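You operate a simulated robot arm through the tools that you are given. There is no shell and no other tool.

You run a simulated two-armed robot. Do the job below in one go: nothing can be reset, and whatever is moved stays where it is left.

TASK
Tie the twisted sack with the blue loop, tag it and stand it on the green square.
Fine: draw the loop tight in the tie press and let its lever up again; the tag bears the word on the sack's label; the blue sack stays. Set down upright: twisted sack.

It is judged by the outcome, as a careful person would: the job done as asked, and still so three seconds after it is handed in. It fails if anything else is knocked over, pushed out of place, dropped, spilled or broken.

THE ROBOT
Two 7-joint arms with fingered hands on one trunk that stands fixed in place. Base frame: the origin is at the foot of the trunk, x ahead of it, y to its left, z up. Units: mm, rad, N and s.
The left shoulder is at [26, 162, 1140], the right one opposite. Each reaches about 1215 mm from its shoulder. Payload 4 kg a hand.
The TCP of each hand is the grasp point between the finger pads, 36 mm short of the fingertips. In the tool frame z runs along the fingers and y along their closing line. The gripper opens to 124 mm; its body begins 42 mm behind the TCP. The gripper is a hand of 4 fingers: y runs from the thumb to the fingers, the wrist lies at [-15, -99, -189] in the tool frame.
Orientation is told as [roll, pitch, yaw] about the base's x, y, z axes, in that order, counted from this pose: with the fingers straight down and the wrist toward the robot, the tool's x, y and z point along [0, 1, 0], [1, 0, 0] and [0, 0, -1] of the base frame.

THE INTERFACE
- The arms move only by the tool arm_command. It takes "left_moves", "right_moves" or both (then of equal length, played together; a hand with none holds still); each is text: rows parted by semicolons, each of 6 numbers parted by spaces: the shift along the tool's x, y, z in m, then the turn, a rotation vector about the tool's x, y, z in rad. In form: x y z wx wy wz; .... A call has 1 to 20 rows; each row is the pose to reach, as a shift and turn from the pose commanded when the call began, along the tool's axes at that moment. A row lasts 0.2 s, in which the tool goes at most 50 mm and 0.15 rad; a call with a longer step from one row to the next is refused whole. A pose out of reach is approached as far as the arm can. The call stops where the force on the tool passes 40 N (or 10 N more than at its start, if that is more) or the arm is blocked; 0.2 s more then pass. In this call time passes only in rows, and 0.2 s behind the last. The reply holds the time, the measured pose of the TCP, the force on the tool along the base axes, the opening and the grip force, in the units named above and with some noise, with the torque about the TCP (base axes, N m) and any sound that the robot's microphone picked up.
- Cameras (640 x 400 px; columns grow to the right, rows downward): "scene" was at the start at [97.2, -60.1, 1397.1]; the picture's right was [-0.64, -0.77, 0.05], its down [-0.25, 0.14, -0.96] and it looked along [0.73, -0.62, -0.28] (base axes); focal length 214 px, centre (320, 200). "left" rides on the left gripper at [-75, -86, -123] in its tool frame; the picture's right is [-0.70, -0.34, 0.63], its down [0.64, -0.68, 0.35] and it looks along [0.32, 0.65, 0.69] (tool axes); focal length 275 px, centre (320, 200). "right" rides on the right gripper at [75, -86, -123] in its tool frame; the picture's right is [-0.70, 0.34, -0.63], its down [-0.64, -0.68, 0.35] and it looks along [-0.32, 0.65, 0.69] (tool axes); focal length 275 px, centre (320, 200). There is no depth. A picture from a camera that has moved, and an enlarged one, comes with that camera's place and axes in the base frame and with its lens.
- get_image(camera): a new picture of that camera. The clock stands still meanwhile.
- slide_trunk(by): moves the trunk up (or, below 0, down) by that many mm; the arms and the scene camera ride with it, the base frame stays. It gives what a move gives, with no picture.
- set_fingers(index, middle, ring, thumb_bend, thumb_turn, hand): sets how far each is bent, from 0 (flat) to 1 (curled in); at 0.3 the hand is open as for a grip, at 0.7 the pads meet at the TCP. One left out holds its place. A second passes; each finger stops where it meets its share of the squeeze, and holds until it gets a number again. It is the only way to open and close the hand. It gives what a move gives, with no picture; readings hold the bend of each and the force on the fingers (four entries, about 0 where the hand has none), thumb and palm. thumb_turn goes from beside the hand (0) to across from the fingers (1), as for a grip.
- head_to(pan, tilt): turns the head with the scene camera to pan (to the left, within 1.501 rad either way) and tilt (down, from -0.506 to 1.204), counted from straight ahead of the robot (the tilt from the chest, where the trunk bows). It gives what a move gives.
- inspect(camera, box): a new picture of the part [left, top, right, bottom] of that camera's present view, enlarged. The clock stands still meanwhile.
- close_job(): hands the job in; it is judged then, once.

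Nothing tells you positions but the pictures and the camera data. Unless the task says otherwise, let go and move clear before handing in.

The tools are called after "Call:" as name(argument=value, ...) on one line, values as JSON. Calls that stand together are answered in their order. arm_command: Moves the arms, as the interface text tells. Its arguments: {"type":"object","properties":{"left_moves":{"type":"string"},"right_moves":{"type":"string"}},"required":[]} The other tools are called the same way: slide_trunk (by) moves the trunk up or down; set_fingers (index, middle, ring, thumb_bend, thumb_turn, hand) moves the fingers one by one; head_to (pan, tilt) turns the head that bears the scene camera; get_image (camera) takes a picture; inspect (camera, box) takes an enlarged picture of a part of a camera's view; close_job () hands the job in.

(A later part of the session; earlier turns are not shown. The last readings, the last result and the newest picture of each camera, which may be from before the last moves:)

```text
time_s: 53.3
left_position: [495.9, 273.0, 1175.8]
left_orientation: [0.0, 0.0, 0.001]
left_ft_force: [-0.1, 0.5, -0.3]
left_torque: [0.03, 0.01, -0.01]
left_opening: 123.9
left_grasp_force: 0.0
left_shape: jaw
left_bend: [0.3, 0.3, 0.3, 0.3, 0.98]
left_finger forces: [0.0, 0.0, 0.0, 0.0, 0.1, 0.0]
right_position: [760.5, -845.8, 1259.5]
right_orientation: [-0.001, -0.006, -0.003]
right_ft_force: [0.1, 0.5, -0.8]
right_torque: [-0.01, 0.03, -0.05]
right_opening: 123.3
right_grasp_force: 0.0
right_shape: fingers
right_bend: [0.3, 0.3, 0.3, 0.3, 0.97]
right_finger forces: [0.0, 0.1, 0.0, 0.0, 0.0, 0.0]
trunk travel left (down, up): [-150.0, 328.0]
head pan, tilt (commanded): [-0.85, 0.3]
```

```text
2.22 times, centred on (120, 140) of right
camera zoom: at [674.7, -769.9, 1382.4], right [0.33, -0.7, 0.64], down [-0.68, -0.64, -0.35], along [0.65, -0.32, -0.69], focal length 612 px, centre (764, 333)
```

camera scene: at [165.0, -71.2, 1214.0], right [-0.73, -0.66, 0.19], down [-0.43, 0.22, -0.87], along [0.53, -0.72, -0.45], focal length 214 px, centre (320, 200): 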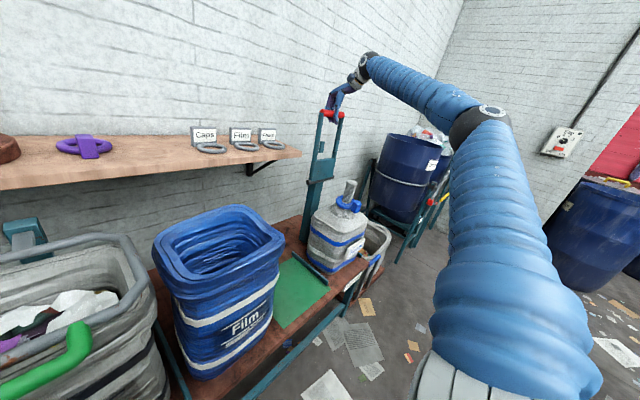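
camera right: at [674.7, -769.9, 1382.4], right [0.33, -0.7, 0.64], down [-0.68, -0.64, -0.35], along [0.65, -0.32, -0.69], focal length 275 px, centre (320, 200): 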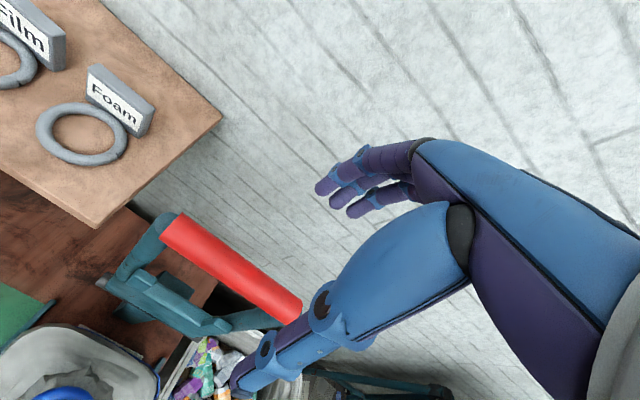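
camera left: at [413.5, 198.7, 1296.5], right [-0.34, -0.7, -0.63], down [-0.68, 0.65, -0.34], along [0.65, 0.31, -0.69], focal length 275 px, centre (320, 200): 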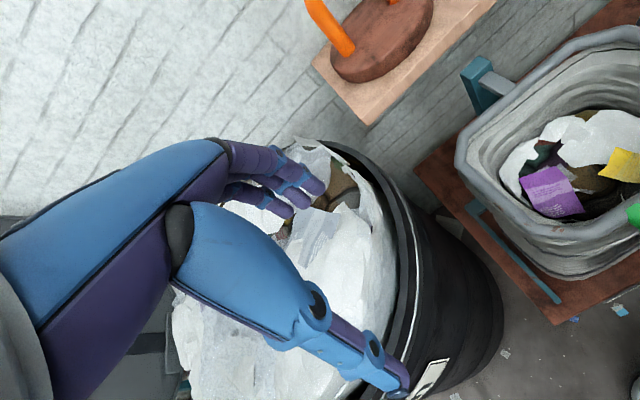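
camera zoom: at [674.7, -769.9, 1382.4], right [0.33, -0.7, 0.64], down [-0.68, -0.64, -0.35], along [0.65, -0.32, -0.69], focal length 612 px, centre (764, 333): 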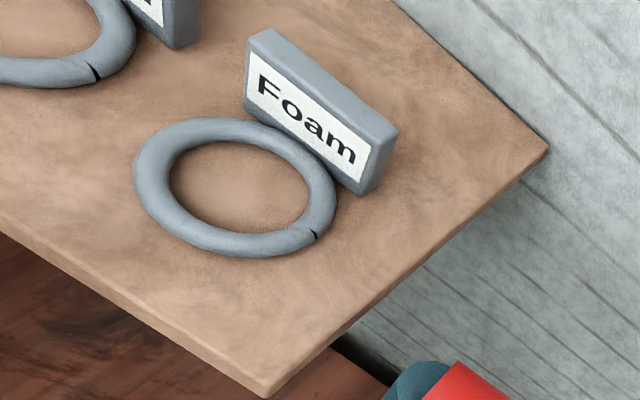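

The loop is drawn tight and the lever is upright. Now for the Foam tag: its plate centre is at about [907, -620] with the top at z≈1040. I move over it and pre-shape the hand narrower.

Call:
arm_command(right_moves="0.0377 0.0244 0.0133 0 0 0; 0.0753 0.0488 0.0267 0 0 0; 0.113 0.0733 0.04 0 0 0; 0.1507 0.0977 0.0533 0 0 0; 0.1883 0.1221 0.0667 0 0 0; 0.226 0.1465 0.08 0 0 0; 0.226 0.1465 0.08 0 0 0")

Call:
set_fingers(hand="right", index=0.48, middle=0.48, ring=0.48, thumb_bend=0.48)

Call:
get_image(camera="right")

Call:
head_to(pan=-0.55, tilt=0.1)

Call:
get_image(camera="scene")

```text
time_s: 54.9
left_position: [494.0, 274.3, 1176.5]
left_orientation: [-0.001, 0.001, 0.0]
left_ft_force: [0.3, -0.2, 0.2]
left_torque: [0.0, -0.01, 0.0]
left_opening: 123.7
left_grasp_force: 0.1
left_shape: jaw
left_bend: [0.3, 0.3, 0.3, 0.3, 0.98]
left_finger forces: [0.0, 0.1, 0.1, 0.1, 0.0, 0.0]
right_position: [907.6, -619.7, 1180.6]
right_orientation: [-0.002, -0.006, -0.002]
right_ft_force: [-0.7, -0.5, 0.3]
right_torque: [0.02, -0.03, 0.0]
right_opening: 123.0
right_grasp_force: 0.0
right_shape: fingers
right_bend: [0.3, 0.3, 0.3, 0.3, 0.97]
right_finger forces: [0.1, 0.1, 0.0, 0.0, 0.0, 0.0]
trunk travel left (down, up): [-150.0, 328.0]
head pan, tilt (commanded): [-0.85, 0.3]
```

```text
time_s: 55.9
left_position: [495.7, 274.5, 1176.7]
left_orientation: [0.001, 0.0, 0.001]
left_ft_force: [0.4, -0.8, 0.3]
left_torque: [0.0, -0.03, -0.02]
left_opening: 123.7
left_grasp_force: 0.0
left_shape: jaw
left_bend: [0.3, 0.3, 0.3, 0.3, 0.98]
left_finger forces: [0.0, 0.0, 0.0, 0.1, 0.0, 0.0]
right_position: [909.5, -619.4, 1179.9]
right_orientation: [-0.004, -0.007, -0.001]
right_ft_force: [0.3, -0.1, 0.1]
right_torque: [0.0, 0.0, -0.06]
right_opening: 68.4
right_grasp_force: 0.0
right_shape: fingers
right_bend: [0.48, 0.48, 0.48, 0.48, 0.97]
right_finger forces: [0.0, 0.0, 0.1, 0.0, 0.0, 0.0]
trunk travel left (down, up): [-150.0, 328.0]
head pan, tilt (commanded): [-0.85, 0.3]
```

```text
taken
camera right: at [821.1, -543.3, 1302.9], right [0.33, -0.69, 0.64], down [-0.68, -0.64, -0.35], along [0.65, -0.32, -0.69], focal length 275 px, centre (320, 200)
```

right: 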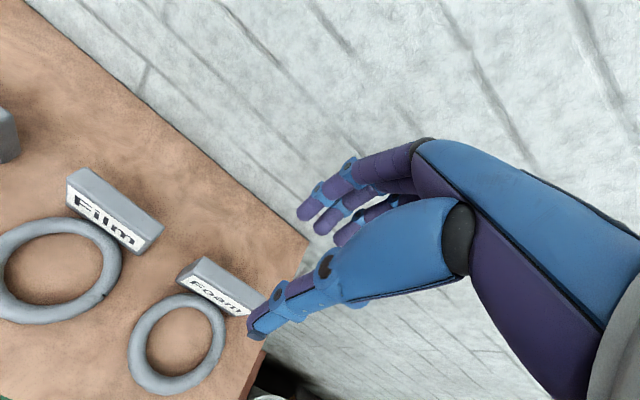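

```text
time_s: 56.7
left_position: [496.0, 273.4, 1178.0]
left_orientation: [-0.001, -0.001, 0.0]
left_ft_force: [0.6, -0.8, 0.2]
left_torque: [-0.02, 0.01, -0.02]
left_opening: 123.7
left_grasp_force: 0.1
left_shape: jaw
left_bend: [0.3, 0.3, 0.3, 0.3, 0.98]
left_finger forces: [0.0, 0.0, 0.0, 0.1, 0.0, 0.0]
right_position: [907.9, -619.6, 1180.4]
right_orientation: [-0.003, -0.007, -0.002]
right_ft_force: [-0.8, 0.0, 0.6]
right_torque: [0.02, 0.01, -0.04]
right_opening: 68.6
right_grasp_force: 0.0
right_shape: fingers
right_bend: [0.48, 0.48, 0.48, 0.48, 0.97]
right_finger forces: [0.1, 0.0, 0.0, 0.0, 0.0, 0.0]
trunk travel left (down, up): [-150.0, 328.0]
head pan, tilt (commanded): [-0.55, 0.099]
```

```text
taken
camera scene: at [187.4, -48.1, 1227.4], right [-0.51, -0.85, 0.13], down [-0.33, 0.05, -0.94], along [0.8, -0.52, -0.31], focal length 214 px, centre (320, 200)
```

scene: 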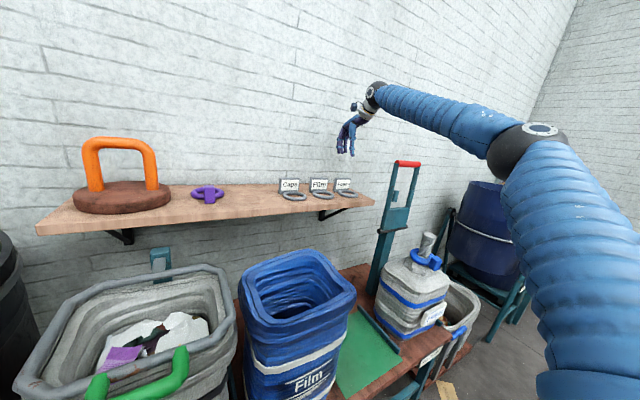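

Call:
inspect(camera="right", box=[110, 240, 290, 400])

Call:
inspect(camera="scene", box=[310, 100, 390, 210])

```text
2.50 times, centred on (200, 320) of right
camera zoom: at [821.1, -543.3, 1302.8], right [0.33, -0.69, 0.64], down [-0.68, -0.64, -0.35], along [0.65, -0.32, -0.69], focal length 688 px, centre (620, -100)
```

zoom: 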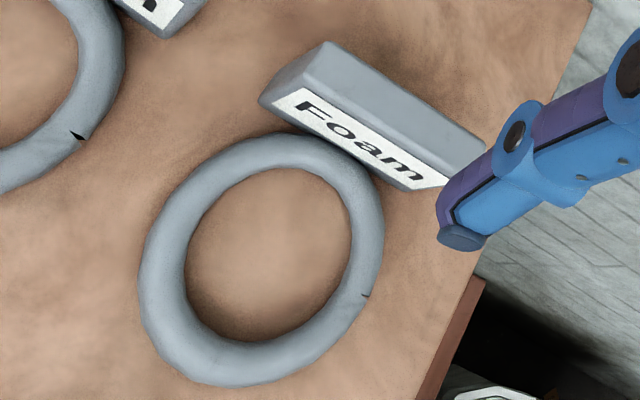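

```text
3.64 times, centred on (350, 155) of scene
camera zoom: at [187.4, -48.1, 1227.4], right [-0.51, -0.85, 0.13], down [-0.33, 0.05, -0.94], along [0.8, -0.52, -0.31], focal length 780 px, centre (211, 364)
```

zoom: 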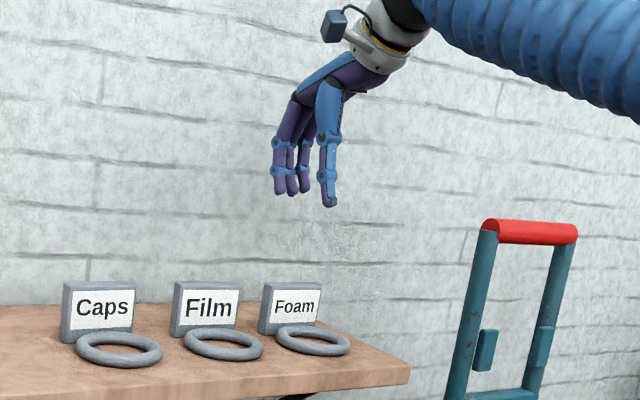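

The tag is centred under the hand. I descend so thumb and fingers straddle the plate, staying above the ring.

Call:
arm_command(right_moves="0 -0.001 0.034 0 0 0; 0 -0.001 0.068 0 0 0; 0 -0.001 0.1 0 0 0; 0 -0.001 0.12 0 0 0; 0 -0.001 0.134 0 0 0; 0 -0.001 0.134 0 0 0")

Call:
get_image(camera="right")

Call:
inspect(camera="scene", box=[310, 140, 390, 210])

```text
time_s: 58.1
left_position: [495.7, 274.7, 1176.0]
left_orientation: [0.001, -0.001, 0.0]
left_ft_force: [0.0, 0.2, 0.1]
left_torque: [-0.01, -0.01, 0.01]
left_opening: 123.5
left_grasp_force: 0.1
left_shape: jaw
left_bend: [0.3, 0.3, 0.3, 0.3, 0.98]
left_finger forces: [0.1, 0.1, 0.0, 0.1, 0.0, 0.1]
right_position: [907.6, -620.4, 1047.3]
right_orientation: [-0.004, -0.006, -0.002]
right_ft_force: [0.0, -0.4, -0.1]
right_torque: [0.0, -0.02, 0.03]
right_opening: 68.6
right_grasp_force: 0.0
right_shape: fingers
right_bend: [0.48, 0.48, 0.48, 0.48, 0.97]
right_finger forces: [0.1, 0.0, 0.0, 0.0, 0.0, 0.0]
trunk travel left (down, up): [-150.0, 328.0]
head pan, tilt (commanded): [-0.55, 0.099]
```

```text
taken
camera right: at [820.9, -543.4, 1170.0], right [0.33, -0.69, 0.64], down [-0.68, -0.64, -0.35], along [0.65, -0.32, -0.69], focal length 275 px, centre (320, 200)
```

right: 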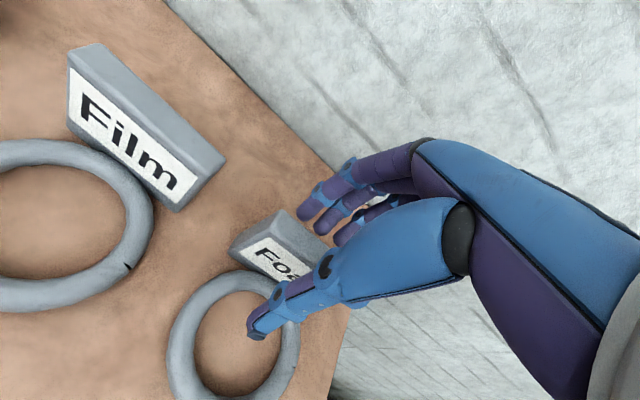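

```text
5.71 times, centred on (350, 175) of scene
camera zoom: at [187.2, -47.8, 1227.6], right [-0.51, -0.85, 0.13], down [-0.33, 0.05, -0.94], along [0.8, -0.52, -0.31], focal length 1226 px, centre (149, 343)
```

zoom: 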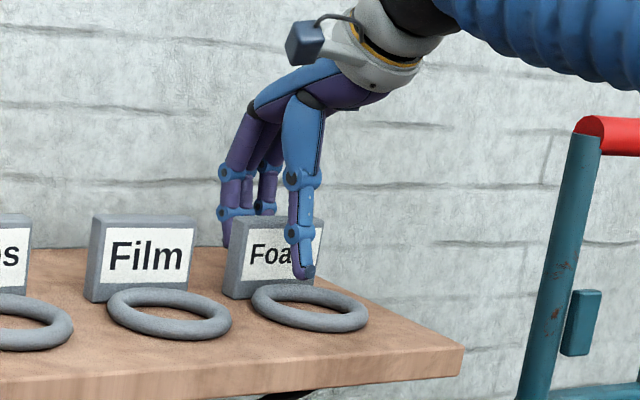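

Call:
set_fingers(hand="right", index=0.58, middle=0.58, ring=0.58, thumb_bend=0.58)

Call:
get_image(camera="right")

Call:
inspect(camera="scene", box=[310, 140, 390, 210])

```text
time_s: 59.1
left_position: [495.3, 273.5, 1176.3]
left_orientation: [0.001, -0.001, 0.0]
left_ft_force: [0.5, -0.3, -0.3]
left_torque: [-0.03, 0.0, -0.01]
left_opening: 123.6
left_grasp_force: 0.0
left_shape: jaw
left_bend: [0.3, 0.3, 0.3, 0.3, 0.98]
left_finger forces: [0.0, 0.0, 0.1, 0.0, 0.0, 0.0]
right_position: [907.9, -619.1, 1047.2]
right_orientation: [-0.002, -0.008, -0.002]
right_ft_force: [-0.1, 0.7, 0.1]
right_torque: [-0.01, -0.01, -0.01]
right_opening: 40.0
right_grasp_force: 0.0
right_shape: fingers
right_bend: [0.57, 0.57, 0.57, 0.57, 0.97]
right_finger forces: [0.0, 0.0, 0.0, 0.1, 0.1, 0.0]
trunk travel left (down, up): [-150.0, 328.0]
head pan, tilt (commanded): [-0.55, 0.099]
```

```text
taken
camera right: at [821.1, -543.8, 1169.8], right [0.33, -0.69, 0.64], down [-0.68, -0.64, -0.35], along [0.65, -0.32, -0.69], focal length 275 px, centre (320, 200)
```

right: 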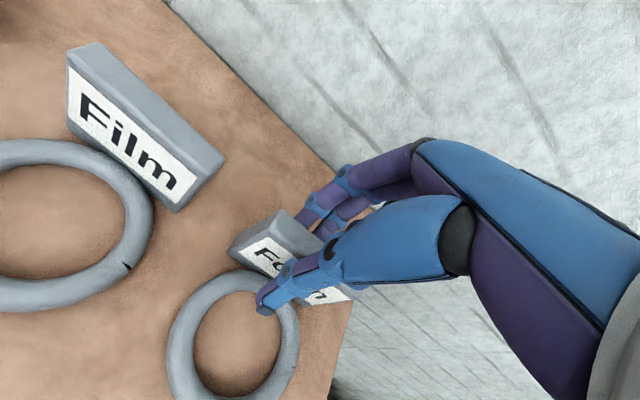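

```text
5.71 times, centred on (350, 175) of scene
camera zoom: at [187.4, -48.1, 1227.5], right [-0.51, -0.85, 0.13], down [-0.33, 0.05, -0.94], along [0.8, -0.52, -0.31], focal length 1226 px, centre (149, 343)
```

zoom: 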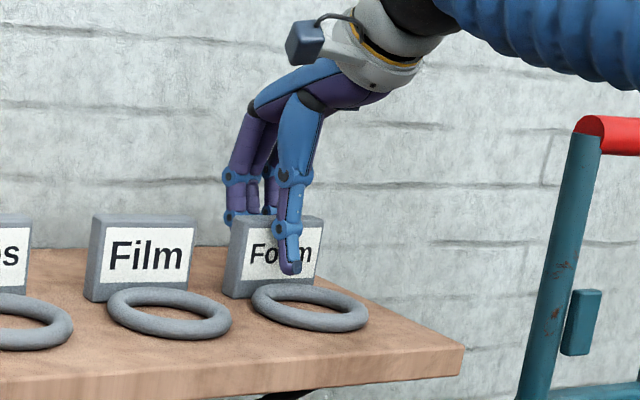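

Call:
set_fingers(hand="right", index=0.66, middle=0.66, ring=0.66, thumb_bend=0.66)

Call:
get_image(camera="right")

Call:
inspect(camera="scene", box=[310, 140, 390, 210])

```text
time_s: 60.1
left_position: [495.6, 274.2, 1177.0]
left_orientation: [-0.001, 0.002, 0.0]
left_ft_force: [-0.8, -0.2, -0.2]
left_torque: [0.0, -0.01, -0.01]
left_opening: 123.7
left_grasp_force: 0.0
left_shape: jaw
left_bend: [0.3, 0.3, 0.3, 0.3, 0.98]
left_finger forces: [0.0, 0.0, 0.0, 0.0, 0.1, 0.0]
right_position: [907.7, -620.4, 1046.6]
right_orientation: [-0.003, -0.007, -0.002]
right_ft_force: [0.2, -0.3, -1.0]
right_torque: [0.01, -0.02, 0.0]
right_opening: 18.6
right_grasp_force: 2.5
right_shape: fingers
right_bend: [0.64, 0.65, 0.66, 0.65, 0.97]
right_finger forces: [2.2, 0.7, 0.2, 0.1, 2.9, 0.0]
trunk travel left (down, up): [-150.0, 328.0]
head pan, tilt (commanded): [-0.55, 0.099]
```

```text
taken
camera right: at [821.1, -543.7, 1169.8], right [0.33, -0.69, 0.64], down [-0.68, -0.64, -0.35], along [0.65, -0.32, -0.69], focal length 275 px, centre (320, 200)
```

right: 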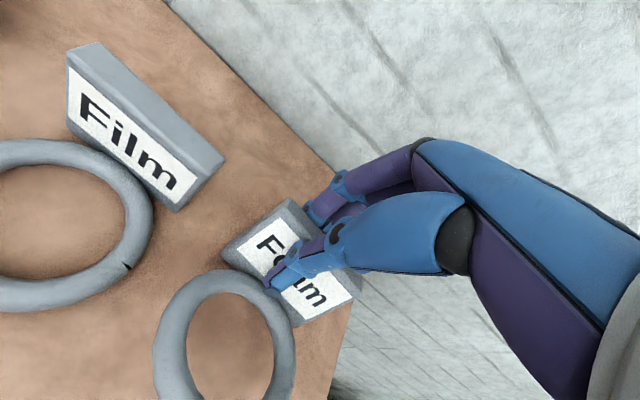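

```text
5.71 times, centred on (350, 175) of scene
camera zoom: at [187.4, -48.1, 1227.5], right [-0.51, -0.85, 0.13], down [-0.33, 0.05, -0.94], along [0.8, -0.52, -0.31], focal length 1226 px, centre (149, 343)
```

zoom: 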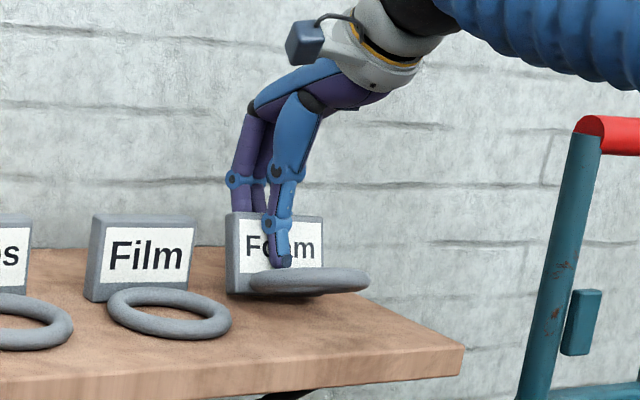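

As expected, the plate leans back against the thumb and the ring's front tips up. That is fine, because I can level it by pitching the hand. I firm up the grip.

Call:
set_fingers(hand="right", index=0.71, middle=0.71, ring=0.71, thumb_bend=0.7)

Call:
get_image(camera="right")

Call:
inspect(camera="scene", box=[310, 140, 390, 210])

```text
time_s: 61.1
left_position: [495.2, 274.0, 1176.9]
left_orientation: [0.001, 0.0, 0.0]
left_ft_force: [-0.9, -0.2, 0.5]
left_torque: [0.03, 0.0, -0.02]
left_opening: 123.7
left_grasp_force: 0.1
left_shape: jaw
left_bend: [0.3, 0.3, 0.3, 0.3, 0.98]
left_finger forces: [0.0, 0.0, 0.0, 0.0, 0.0, 0.0]
right_position: [907.6, -618.9, 1047.1]
right_orientation: [-0.003, -0.006, -0.001]
right_ft_force: [-0.4, -0.3, -0.4]
right_torque: [-0.01, -0.02, 0.0]
right_opening: 17.4
right_grasp_force: 13.9
right_shape: fingers
right_bend: [0.65, 0.68, 0.7, 0.67, 0.96]
right_finger forces: [8.9, 3.6, 1.9, 0.0, 14.2, 0.0]
trunk travel left (down, up): [-150.0, 328.0]
head pan, tilt (commanded): [-0.55, 0.099]
```

```text
taken
camera right: at [821.1, -543.7, 1169.8], right [0.33, -0.69, 0.64], down [-0.68, -0.64, -0.35], along [0.65, -0.32, -0.69], focal length 275 px, centre (320, 200)
```

right: 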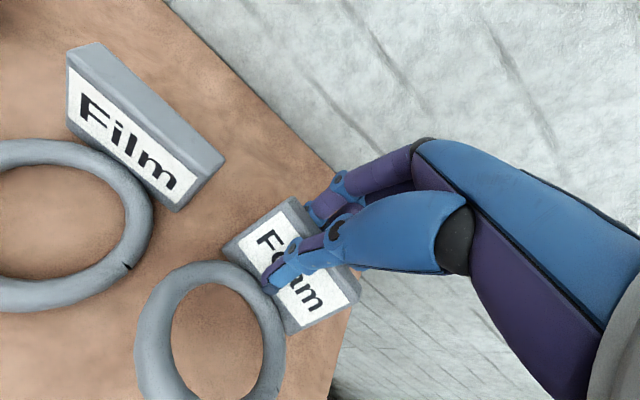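

```text
5.71 times, centred on (350, 175) of scene
camera zoom: at [187.4, -48.1, 1227.5], right [-0.51, -0.85, 0.13], down [-0.33, 0.05, -0.94], along [0.8, -0.52, -0.31], focal length 1226 px, centre (149, 343)
```

zoom: 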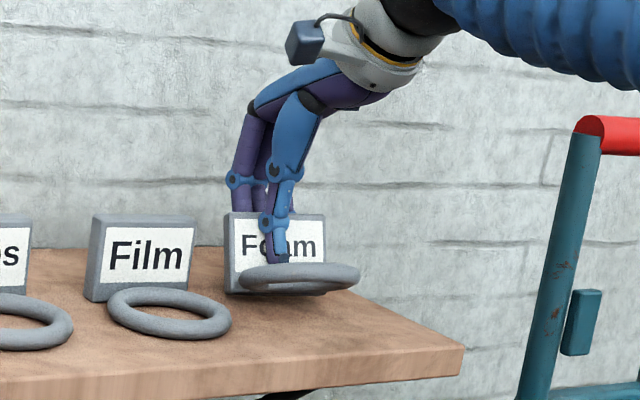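

The grip is firm at 14 N. I lift slightly and check stability.

Call:
arm_command(right_moves="0 0 -0.012 0 0 0; 0 0 -0.025 0 0 0; 0 0 -0.04 0 0 0; 0 0 -0.06 0 0 0; 0 0 -0.06 0 0 0")

Call:
inspect(camera="right", box=[110, 160, 390, 400])

Call:
inspect(camera="scene", box=[310, 120, 390, 190])

```text
time_s: 62.3
left_position: [495.6, 273.7, 1176.3]
left_orientation: [0.0, 0.0, -0.001]
left_ft_force: [0.7, -0.2, -0.2]
left_torque: [0.0, 0.0, 0.0]
left_opening: 123.8
left_grasp_force: 0.0
left_shape: jaw
left_bend: [0.3, 0.3, 0.3, 0.3, 0.98]
left_finger forces: [0.1, 0.0, 0.0, 0.0, 0.1, 0.0]
right_position: [909.1, -620.4, 1106.4]
right_orientation: [-0.003, -0.008, -0.002]
right_ft_force: [0.5, -0.4, -1.9]
right_torque: [0.02, 0.01, 0.02]
right_opening: 17.5
right_grasp_force: 14.0
right_shape: fingers
right_bend: [0.65, 0.68, 0.7, 0.67, 0.96]
right_finger forces: [8.9, 3.7, 1.8, 0.0, 14.1, 0.1]
trunk travel left (down, up): [-150.0, 328.0]
head pan, tilt (commanded): [-0.55, 0.099]
```

```text
1.67 times, centred on (250, 280) of right
camera zoom: at [822.2, -543.8, 1228.5], right [0.33, -0.7, 0.64], down [-0.68, -0.64, -0.35], along [0.65, -0.32, -0.69], focal length 459 px, centre (437, 67)
```

zoom: 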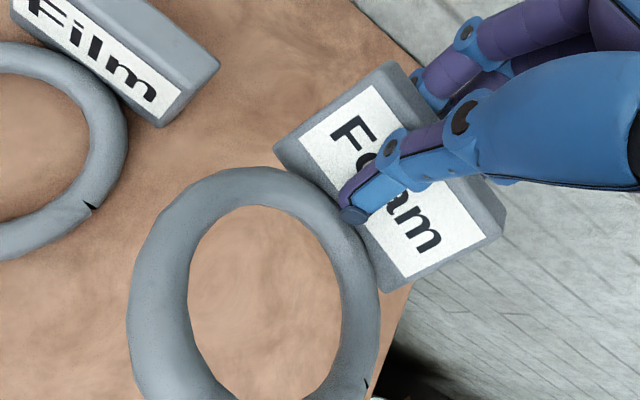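

```text
5.71 times, centred on (350, 155) of scene
camera zoom: at [187.7, -48.3, 1227.3], right [-0.51, -0.85, 0.13], down [-0.33, 0.05, -0.94], along [0.8, -0.52, -0.31], focal length 1226 px, centre (149, 457)
```

zoom: 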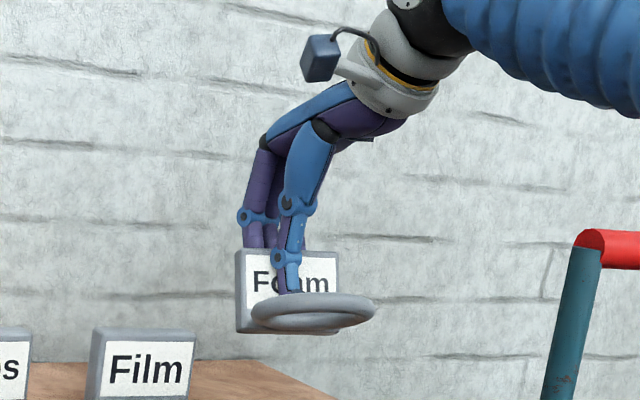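

The lift is stable. I zoom in on the held tag to measure its exact tilt and yaw in the grip.

Call:
inspect(camera="right", box=[120, 180, 380, 400])

Call:
inspect(camera="scene", box=[335, 125, 375, 150])

```text
1.82 times, centred on (250, 290) of right
camera zoom: at [822.2, -543.8, 1228.5], right [0.33, -0.7, 0.64], down [-0.68, -0.64, -0.35], along [0.65, -0.32, -0.69], focal length 500 px, centre (447, 36)
```

zoom: 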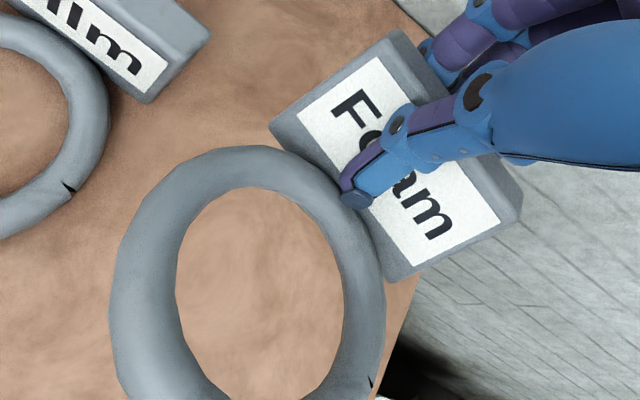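

```text
16.00 times, centred on (355, 138) of scene
camera zoom: at [187.7, -48.3, 1227.3], right [-0.51, -0.85, 0.13], down [-0.33, 0.05, -0.94], along [0.8, -0.52, -0.31], focal length 3432 px, centre (-240, 1200)
```

zoom: 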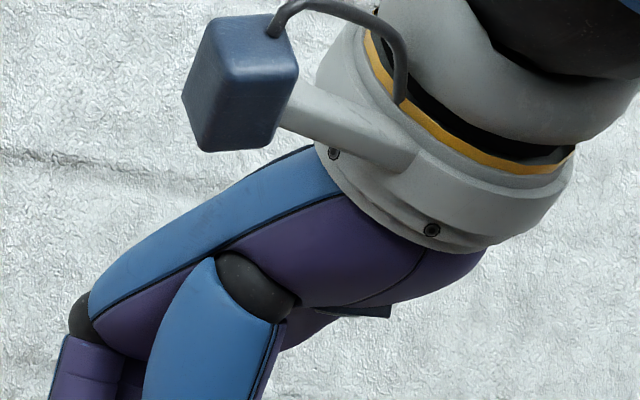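

Call:
inspect(camera="scene", box=[330, 158, 370, 183])

```text
16.00 times, centred on (350, 170) of scene
camera zoom: at [187.7, -48.3, 1227.3], right [-0.51, -0.85, 0.13], down [-0.33, 0.05, -0.94], along [0.8, -0.52, -0.31], focal length 3432 px, centre (-160, 672)
```

zoom: 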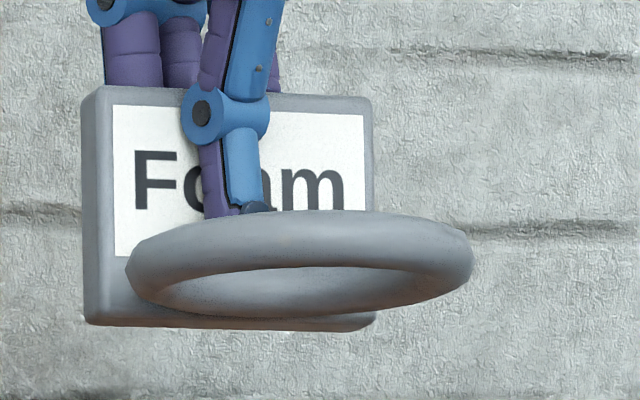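

In the grip the tag is tipped about 25° and yawed about 16°, and its ring centre is at [-58, 17, -35] from the grasp point. I lift, retreat from the shelf while pitching the hand so the ring becomes level, then bring it in front of the press above the neck.

Call:
arm_command(right_moves="0 0 -0.044 0 0 0; 0 -0.0448 -0.039 -0.0699 -0.0201 0; 0 -0.0897 -0.034 -0.1398 -0.0401 0; 0 -0.1345 -0.029 -0.2097 -0.0602 0; 0 -0.1793 -0.024 -0.2796 -0.0802 0; 0 -0.2242 -0.019 -0.3495 -0.1003 0; 0 -0.269 -0.014 -0.4194 -0.1203 0; -0.0388 -0.2705 0.0027 -0.4194 -0.1203 0; -0.0777 -0.272 0.0193 -0.4194 -0.1203 0; -0.1165 -0.2735 0.036 -0.4194 -0.1203 0; -0.1553 -0.275 0.0527 -0.4194 -0.1203 0; -0.1942 -0.2765 0.0693 -0.4194 -0.1203 0; -0.233 -0.278 0.086 -0.4194 -0.1203 0; -0.233 -0.278 0.086 -0.4194 -0.1203 0")

Call:
head_to(pan=-0.85, tilt=0.3)

Call:
get_image(camera="right")

Call:
get_image(camera="scene")

```text
time_s: 65.3
left_position: [495.6, 274.6, 1176.7]
left_orientation: [0.0, 0.001, 0.0]
left_ft_force: [-0.2, 0.3, -0.4]
left_torque: [-0.01, -0.01, -0.01]
left_opening: 123.7
left_grasp_force: 0.0
left_shape: jaw
left_bend: [0.3, 0.3, 0.3, 0.3, 0.98]
left_finger forces: [0.1, 0.1, 0.0, 0.1, 0.0, 0.0]
right_position: [629.6, -853.5, 1020.4]
right_orientation: [-0.132, -0.426, 0.028]
right_ft_force: [-0.1, -0.3, 1.1]
right_torque: [0.01, -0.01, 0.01]
right_opening: 17.4
right_grasp_force: 13.9
right_shape: fingers
right_bend: [0.65, 0.68, 0.7, 0.67, 0.96]
right_finger forces: [8.7, 3.9, 1.7, 0.0, 14.0, 0.0]
trunk travel left (down, up): [-150.0, 328.0]
head pan, tilt (commanded): [-0.55, 0.099]
```

```text
time_s: 66.1
left_position: [494.4, 274.6, 1176.0]
left_orientation: [0.0, 0.0, 0.0]
left_ft_force: [0.8, 0.4, 0.1]
left_torque: [0.0, -0.02, 0.03]
left_opening: 123.7
left_grasp_force: 0.1
left_shape: jaw
left_bend: [0.3, 0.3, 0.3, 0.3, 0.98]
left_finger forces: [0.0, 0.1, 0.0, 0.0, 0.0, 0.0]
right_position: [629.0, -855.1, 1020.1]
right_orientation: [-0.13, -0.426, 0.027]
right_ft_force: [-0.7, 0.1, -0.7]
right_torque: [0.0, 0.01, -0.02]
right_opening: 17.4
right_grasp_force: 13.9
right_shape: fingers
right_bend: [0.65, 0.68, 0.7, 0.67, 0.96]
right_finger forces: [8.7, 3.7, 1.6, 0.0, 14.1, 0.0]
trunk travel left (down, up): [-150.0, 328.0]
head pan, tilt (commanded): [-0.85, 0.3]
```

```text
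taken
camera right: at [502.8, -766.1, 1088.1], right [0.03, -0.61, 0.79], down [-0.5, -0.7, -0.52], along [0.87, -0.38, -0.32], focal length 275 px, centre (320, 200)
```

right: 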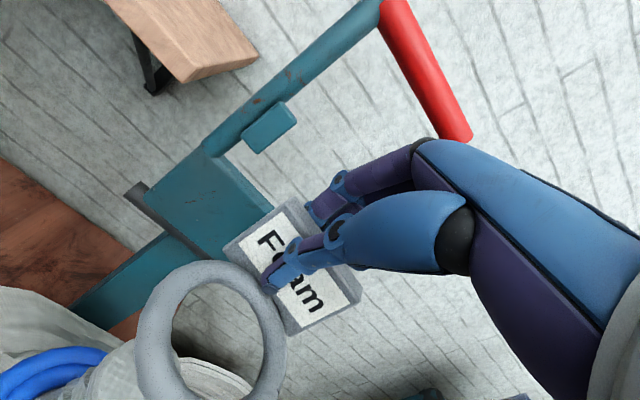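

```text
taken
camera scene: at [166.3, -70.1, 1213.7], right [-0.73, -0.66, 0.19], down [-0.43, 0.22, -0.87], along [0.54, -0.72, -0.45], focal length 214 px, centre (320, 200)
```

scene: 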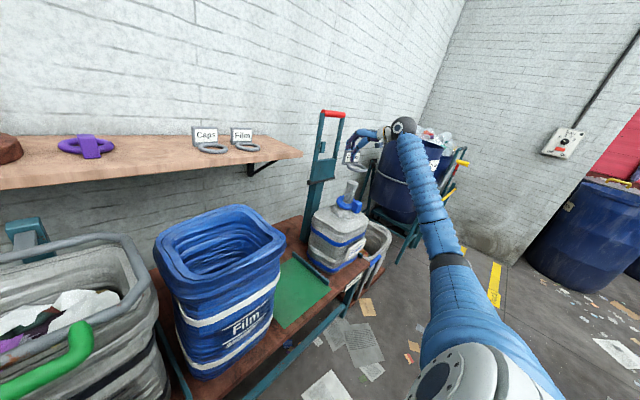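

The tag is now above the neck and in front of the lever. I zoom in from both cameras to check that it is level and aligned.

Call:
inspect(camera="scene", box=[325, 140, 385, 215])

Call:
inspect(camera="scene", box=[335, 140, 375, 170])

Call:
inspect(camera="right", box=[80, 200, 380, 400])

```text
5.33 times, centred on (355, 178) of scene
camera zoom: at [166.3, -70.1, 1213.7], right [-0.73, -0.66, 0.19], down [-0.43, 0.22, -0.87], along [0.54, -0.72, -0.45], focal length 1144 px, centre (133, 320)
```

zoom: 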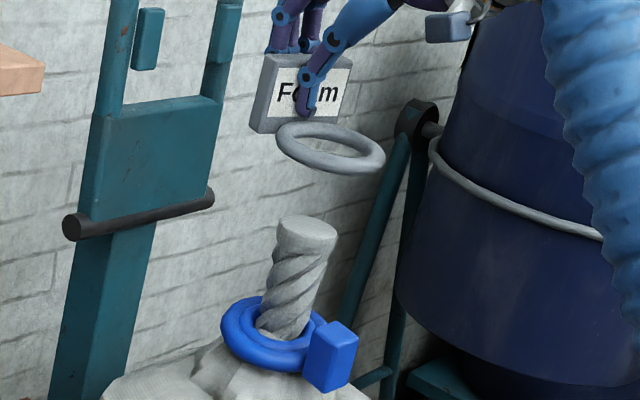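

```text
13.33 times, centred on (355, 155) of scene
camera zoom: at [166.3, -70.1, 1213.7], right [-0.73, -0.66, 0.19], down [-0.43, 0.22, -0.87], along [0.54, -0.72, -0.45], focal length 2860 px, centre (-147, 800)
```

zoom: 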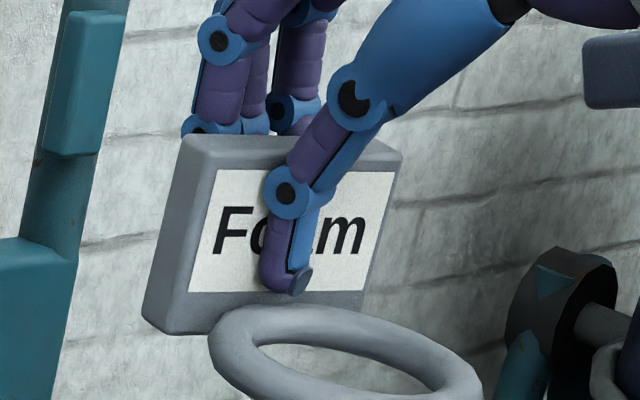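

```text
2.00 times, centred on (230, 300) of right
camera zoom: at [502.8, -766.1, 1088.1], right [0.03, -0.61, 0.79], down [-0.5, -0.7, -0.52], along [0.87, -0.38, -0.32], focal length 551 px, centre (500, 0)
```

zoom: 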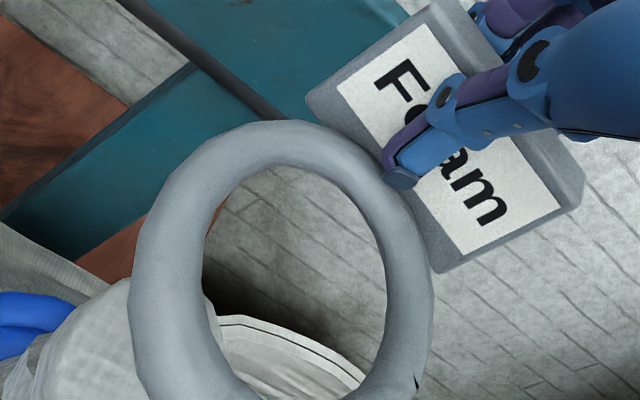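

The tag ring is level, with its centre at about [590.9, -843, 962], in agreement with both cameras. I lower it to just above the neck with a small correction and check again.

Call:
arm_command(right_moves="0.0024 -0.0065 0.0152 0 0 0; 0.0049 -0.0129 0.0303 0 0 0; 0.0073 -0.0194 0.0455 0 0 0; 0.0073 -0.0194 0.0455 0 0 0")

Call:
inspect(camera="scene", box=[325, 150, 385, 195])

Call:
inspect(camera="right", box=[80, 200, 380, 400])

```text
time_s: 67.1
left_position: [495.7, 274.4, 1176.7]
left_orientation: [0.001, 0.001, 0.0]
left_ft_force: [-0.3, 0.7, 0.2]
left_torque: [0.01, -0.02, 0.02]
left_opening: 123.6
left_grasp_force: 0.1
left_shape: jaw
left_bend: [0.3, 0.3, 0.3, 0.3, 0.98]
left_finger forces: [0.0, 0.0, 0.1, 0.1, 0.0, 0.0]
right_position: [632.2, -851.6, 969.3]
right_orientation: [-0.131, -0.424, 0.027]
right_ft_force: [-0.4, 0.4, 0.3]
right_torque: [0.01, 0.01, 0.03]
right_opening: 17.5
right_grasp_force: 14.2
right_shape: fingers
right_bend: [0.65, 0.68, 0.7, 0.67, 0.96]
right_finger forces: [8.8, 3.7, 1.7, 0.1, 14.0, 0.1]
trunk travel left (down, up): [-150.0, 328.0]
head pan, tilt (commanded): [-0.85, 0.3]
```

```text
8.89 times, centred on (355, 172) of scene
camera zoom: at [166.1, -70.0, 1213.8], right [-0.73, -0.66, 0.19], down [-0.43, 0.22, -0.87], along [0.54, -0.72, -0.45], focal length 1906 px, centre (9, 444)
```

zoom: 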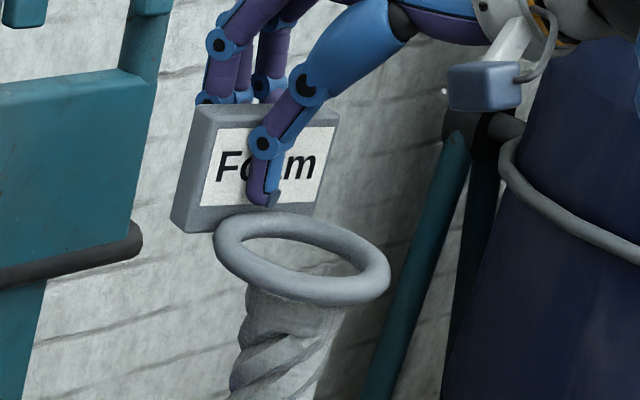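

```text
2.00 times, centred on (230, 300) of right
camera zoom: at [504.1, -763.9, 1036.6], right [0.03, -0.61, 0.79], down [-0.5, -0.7, -0.52], along [0.87, -0.38, -0.32], focal length 551 px, centre (500, 0)
```

zoom: 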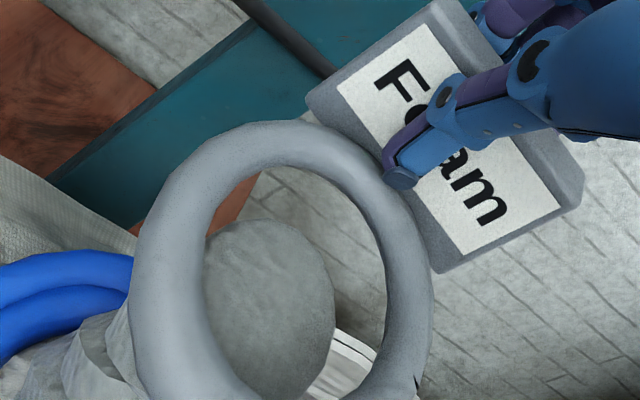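

The neck top, fitted at (589.5, -840), lies well inside the tag ring at (592, -839), with a useful gap to the thumb. I lower 25 mm onto the neck.

Call:
arm_command(right_moves="0.0003 -0.0025 0.0057 0 0 0; 0.0007 -0.0051 0.0114 0 0 0; 0.001 -0.0076 0.0171 0 0 0; 0.0014 -0.0102 0.0228 0 0 0; 0.0014 -0.0102 0.0228 0 0 0")

Call:
inspect(camera="scene", box=[325, 150, 385, 195])

Call:
inspect(camera="right", box=[80, 200, 380, 400])

```text
time_s: 68.3
left_position: [495.3, 274.8, 1177.0]
left_orientation: [-0.001, 0.0, 0.0]
left_ft_force: [0.1, -0.3, 0.1]
left_torque: [-0.01, 0.0, 0.0]
left_opening: 123.8
left_grasp_force: 0.1
left_shape: jaw
left_bend: [0.3, 0.3, 0.3, 0.3, 0.98]
left_finger forces: [0.0, 0.0, 0.1, 0.0, 0.1, 0.1]
right_position: [632.2, -853.5, 944.4]
right_orientation: [-0.131, -0.428, 0.027]
right_ft_force: [-0.2, 0.1, -0.9]
right_torque: [0.03, 0.0, 0.01]
right_opening: 17.4
right_grasp_force: 14.8
right_shape: fingers
right_bend: [0.65, 0.68, 0.7, 0.67, 0.96]
right_finger forces: [8.7, 3.6, 1.7, 0.1, 14.1, 0.0]
trunk travel left (down, up): [-150.0, 328.0]
head pan, tilt (commanded): [-0.85, 0.3]
```

```text
8.89 times, centred on (355, 172) of scene
camera zoom: at [166.2, -70.2, 1213.7], right [-0.73, -0.66, 0.19], down [-0.43, 0.22, -0.87], along [0.54, -0.72, -0.45], focal length 1906 px, centre (9, 444)
```

zoom: 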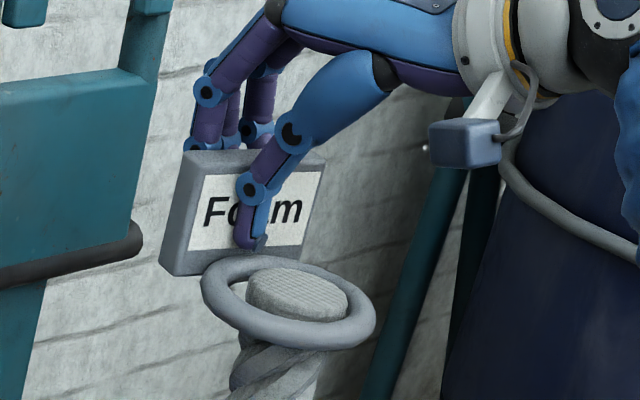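

```text
2.00 times, centred on (230, 300) of right
camera zoom: at [505.4, -765.2, 1012.2], right [0.03, -0.61, 0.79], down [-0.5, -0.7, -0.52], along [0.87, -0.38, -0.32], focal length 551 px, centre (500, 0)
```

zoom: 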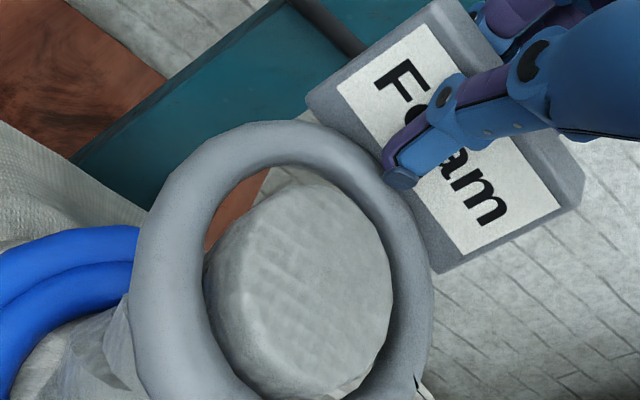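

The tag ring is over the neck with no contact. I lower another 25 mm.

Call:
arm_command(right_moves="0.0007 -0.0025 0.0057 0 0 0; 0.0014 -0.0051 0.0114 0 0 0; 0.0021 -0.0076 0.017 0 0 0; 0.0029 -0.0102 0.0227 0 0 0; 0.0029 -0.0102 0.0227 0 0 0")

Call:
inspect(camera="scene", box=[325, 150, 385, 195])

Call:
inspect(camera="right", box=[80, 200, 380, 400])

```text
time_s: 69.5
left_position: [494.8, 273.7, 1177.2]
left_orientation: [0.0, 0.001, 0.002]
left_ft_force: [-0.4, 0.4, 0.0]
left_torque: [-0.02, -0.02, 0.0]
left_opening: 123.6
left_grasp_force: 0.1
left_shape: jaw
left_bend: [0.3, 0.3, 0.3, 0.3, 0.98]
left_finger forces: [0.1, 0.0, 0.0, 0.0, 0.0, 0.1]
right_position: [631.7, -852.8, 919.2]
right_orientation: [-0.131, -0.425, 0.027]
right_ft_force: [0.3, -0.1, -0.5]
right_torque: [-0.02, 0.01, 0.03]
right_opening: 17.4
right_grasp_force: 13.6
right_shape: fingers
right_bend: [0.65, 0.68, 0.7, 0.67, 0.96]
right_finger forces: [8.7, 3.6, 1.7, 0.0, 14.0, 0.0]
trunk travel left (down, up): [-150.0, 328.0]
head pan, tilt (commanded): [-0.85, 0.3]
```

```text
8.89 times, centred on (355, 172) of scene
camera zoom: at [166.2, -70.2, 1213.7], right [-0.73, -0.66, 0.19], down [-0.43, 0.22, -0.87], along [0.54, -0.72, -0.45], focal length 1906 px, centre (9, 444)
```

zoom: 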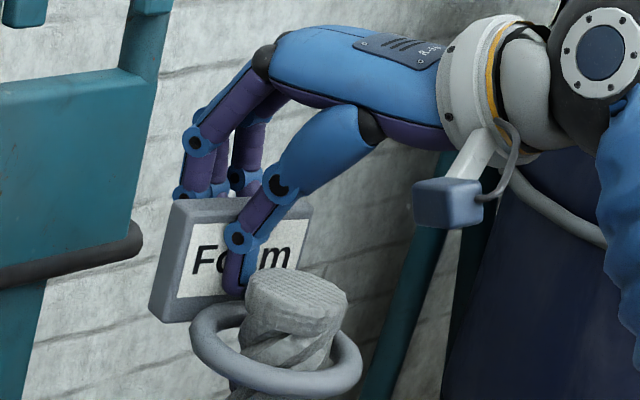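

```text
2.00 times, centred on (230, 300) of right
camera zoom: at [505.1, -765.5, 986.8], right [0.03, -0.61, 0.79], down [-0.5, -0.7, -0.52], along [0.87, -0.38, -0.32], focal length 551 px, centre (500, 0)
```

zoom: 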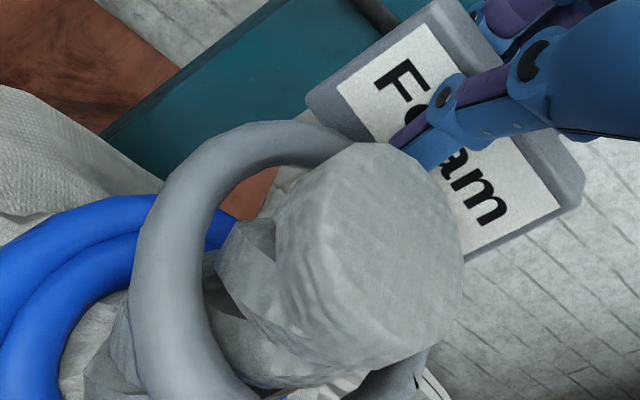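

Still contact-free. I lower another 12 mm carefully.

Call:
arm_command(right_moves="0.0005 -0.0016 0.0036 0 0 0; 0.0009 -0.0033 0.0073 0 0 0; 0.0014 -0.0049 0.0109 0 0 0")

Call:
inspect(camera="scene", box=[325, 155, 385, 200])

Call:
inspect(camera="right", box=[80, 200, 380, 400])

```text
time_s: 70.3
left_position: [494.4, 273.5, 1176.3]
left_orientation: [-0.001, 0.0, 0.0]
left_ft_force: [0.0, -1.2, 0.5]
left_torque: [0.01, -0.01, 0.0]
left_opening: 123.6
left_grasp_force: 0.1
left_shape: jaw
left_bend: [0.3, 0.3, 0.3, 0.3, 0.98]
left_finger forces: [0.0, 0.0, 0.0, 0.0, 0.0, 0.0]
right_position: [632.4, -853.1, 907.6]
right_orientation: [-0.13, -0.424, 0.026]
right_ft_force: [-0.7, 0.8, -0.3]
right_torque: [0.0, -0.01, -0.02]
right_opening: 17.3
right_grasp_force: 14.4
right_shape: fingers
right_bend: [0.65, 0.68, 0.7, 0.67, 0.96]
right_finger forces: [8.7, 3.6, 1.6, 0.0, 14.1, 0.0]
trunk travel left (down, up): [-150.0, 328.0]
head pan, tilt (commanded): [-0.85, 0.3]
```

```text
8.89 times, centred on (355, 178) of scene
camera zoom: at [166.3, -70.2, 1213.7], right [-0.73, -0.66, 0.19], down [-0.43, 0.22, -0.87], along [0.53, -0.72, -0.45], focal length 1906 px, centre (9, 400)
```

zoom: 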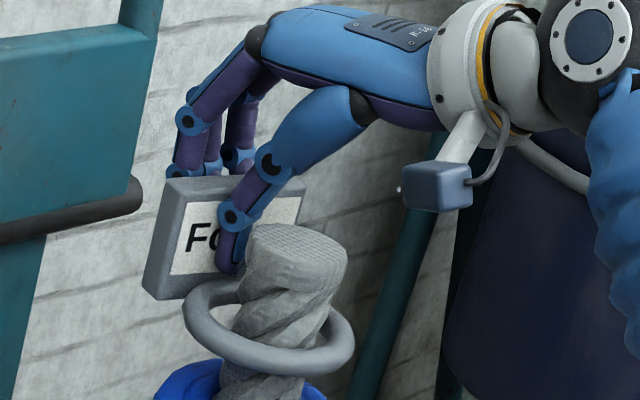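

```text
2.00 times, centred on (230, 300) of right
camera zoom: at [505.6, -765.3, 974.5], right [0.03, -0.61, 0.79], down [-0.5, -0.7, -0.52], along [0.87, -0.38, -0.32], focal length 551 px, centre (500, 0)
```

zoom: 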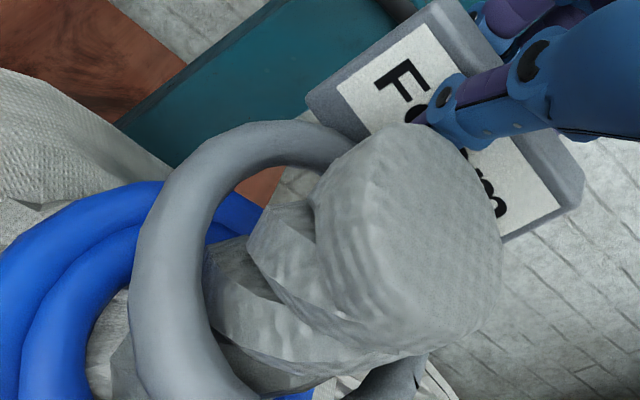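

Call:
arm_command(right_moves="0.0005 -0.0016 0.0036 0 0 0; 0.0009 -0.0033 0.0073 0 0 0")

Call:
inspect(camera="scene", box=[325, 155, 385, 200])

```text
time_s: 70.9
left_position: [496.2, 275.3, 1176.6]
left_orientation: [-0.001, 0.0, -0.001]
left_ft_force: [-0.6, -0.9, -0.7]
left_torque: [0.03, -0.01, -0.01]
left_opening: 123.6
left_grasp_force: 0.1
left_shape: jaw
left_bend: [0.3, 0.3, 0.3, 0.3, 0.98]
left_finger forces: [0.1, 0.0, 0.1, 0.0, 0.1, 0.1]
right_position: [634.6, -852.9, 898.9]
right_orientation: [-0.131, -0.423, 0.027]
right_ft_force: [0.3, -0.2, -0.2]
right_torque: [0.0, 0.01, 0.03]
right_opening: 17.8
right_grasp_force: 14.2
right_shape: fingers
right_bend: [0.65, 0.68, 0.7, 0.67, 0.96]
right_finger forces: [8.8, 3.5, 1.8, 0.0, 14.0, 0.1]
trunk travel left (down, up): [-150.0, 328.0]
head pan, tilt (commanded): [-0.85, 0.3]
```

```text
8.89 times, centred on (355, 178) of scene
camera zoom: at [166.3, -70.2, 1213.7], right [-0.73, -0.66, 0.19], down [-0.43, 0.22, -0.87], along [0.54, -0.72, -0.45], focal length 1906 px, centre (9, 400)
```

zoom: 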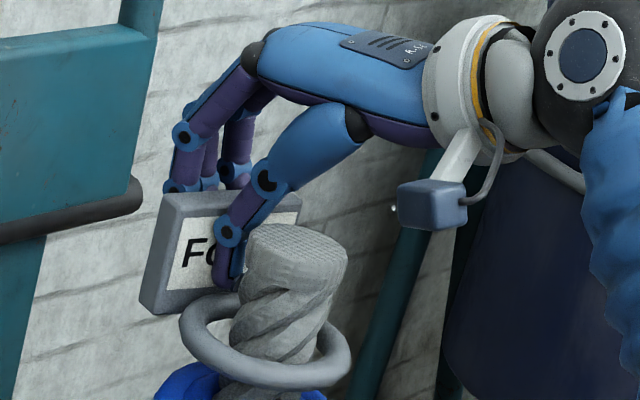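

Call:
arm_command(right_moves="0.0005 -0.0016 0.0036 0 0 0; 0.0009 -0.0033 0.0073 0 0 0")

Call:
inspect(camera="scene", box=[325, 155, 385, 200])

Call:
inspect(camera="right", box=[80, 200, 380, 400])

```text
time_s: 71.5
left_position: [495.3, 272.8, 1176.8]
left_orientation: [0.001, 0.0, 0.0]
left_ft_force: [-0.3, -0.9, -0.6]
left_torque: [0.01, 0.0, 0.01]
left_opening: 124.0
left_grasp_force: 0.0
left_shape: jaw
left_bend: [0.3, 0.3, 0.3, 0.3, 0.98]
left_finger forces: [0.1, 0.0, 0.1, 0.0, 0.0, 0.0]
right_position: [632.4, -852.2, 892.4]
right_orientation: [-0.132, -0.425, 0.026]
right_ft_force: [-0.7, 0.3, -0.9]
right_torque: [-0.01, 0.0, -0.02]
right_opening: 17.4
right_grasp_force: 14.1
right_shape: fingers
right_bend: [0.65, 0.68, 0.7, 0.67, 0.96]
right_finger forces: [8.7, 3.6, 1.7, 0.0, 14.0, 0.0]
trunk travel left (down, up): [-150.0, 328.0]
head pan, tilt (commanded): [-0.85, 0.3]
```

```text
8.89 times, centred on (355, 178) of scene
camera zoom: at [166.3, -70.2, 1213.7], right [-0.73, -0.66, 0.19], down [-0.43, 0.22, -0.87], along [0.54, -0.72, -0.45], focal length 1906 px, centre (9, 400)
```

zoom: 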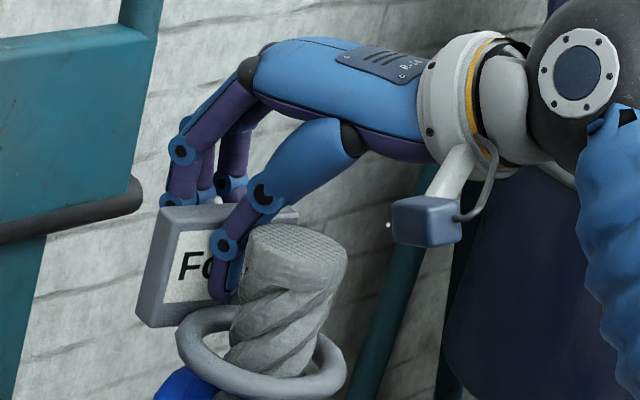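

```text
2.00 times, centred on (230, 300) of right
camera zoom: at [505.4, -765.3, 958.8], right [0.03, -0.61, 0.79], down [-0.5, -0.7, -0.52], along [0.87, -0.38, -0.32], focal length 551 px, centre (500, 0)
```

zoom: 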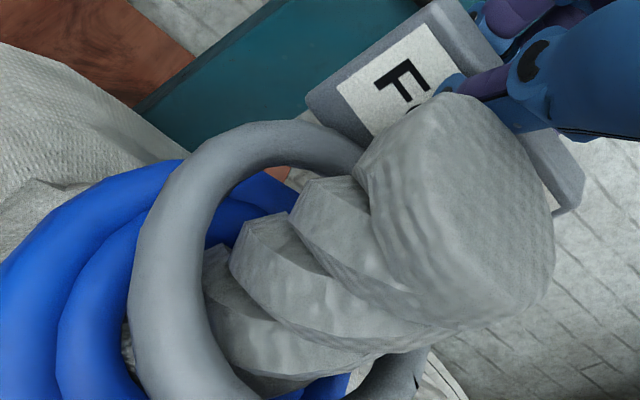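

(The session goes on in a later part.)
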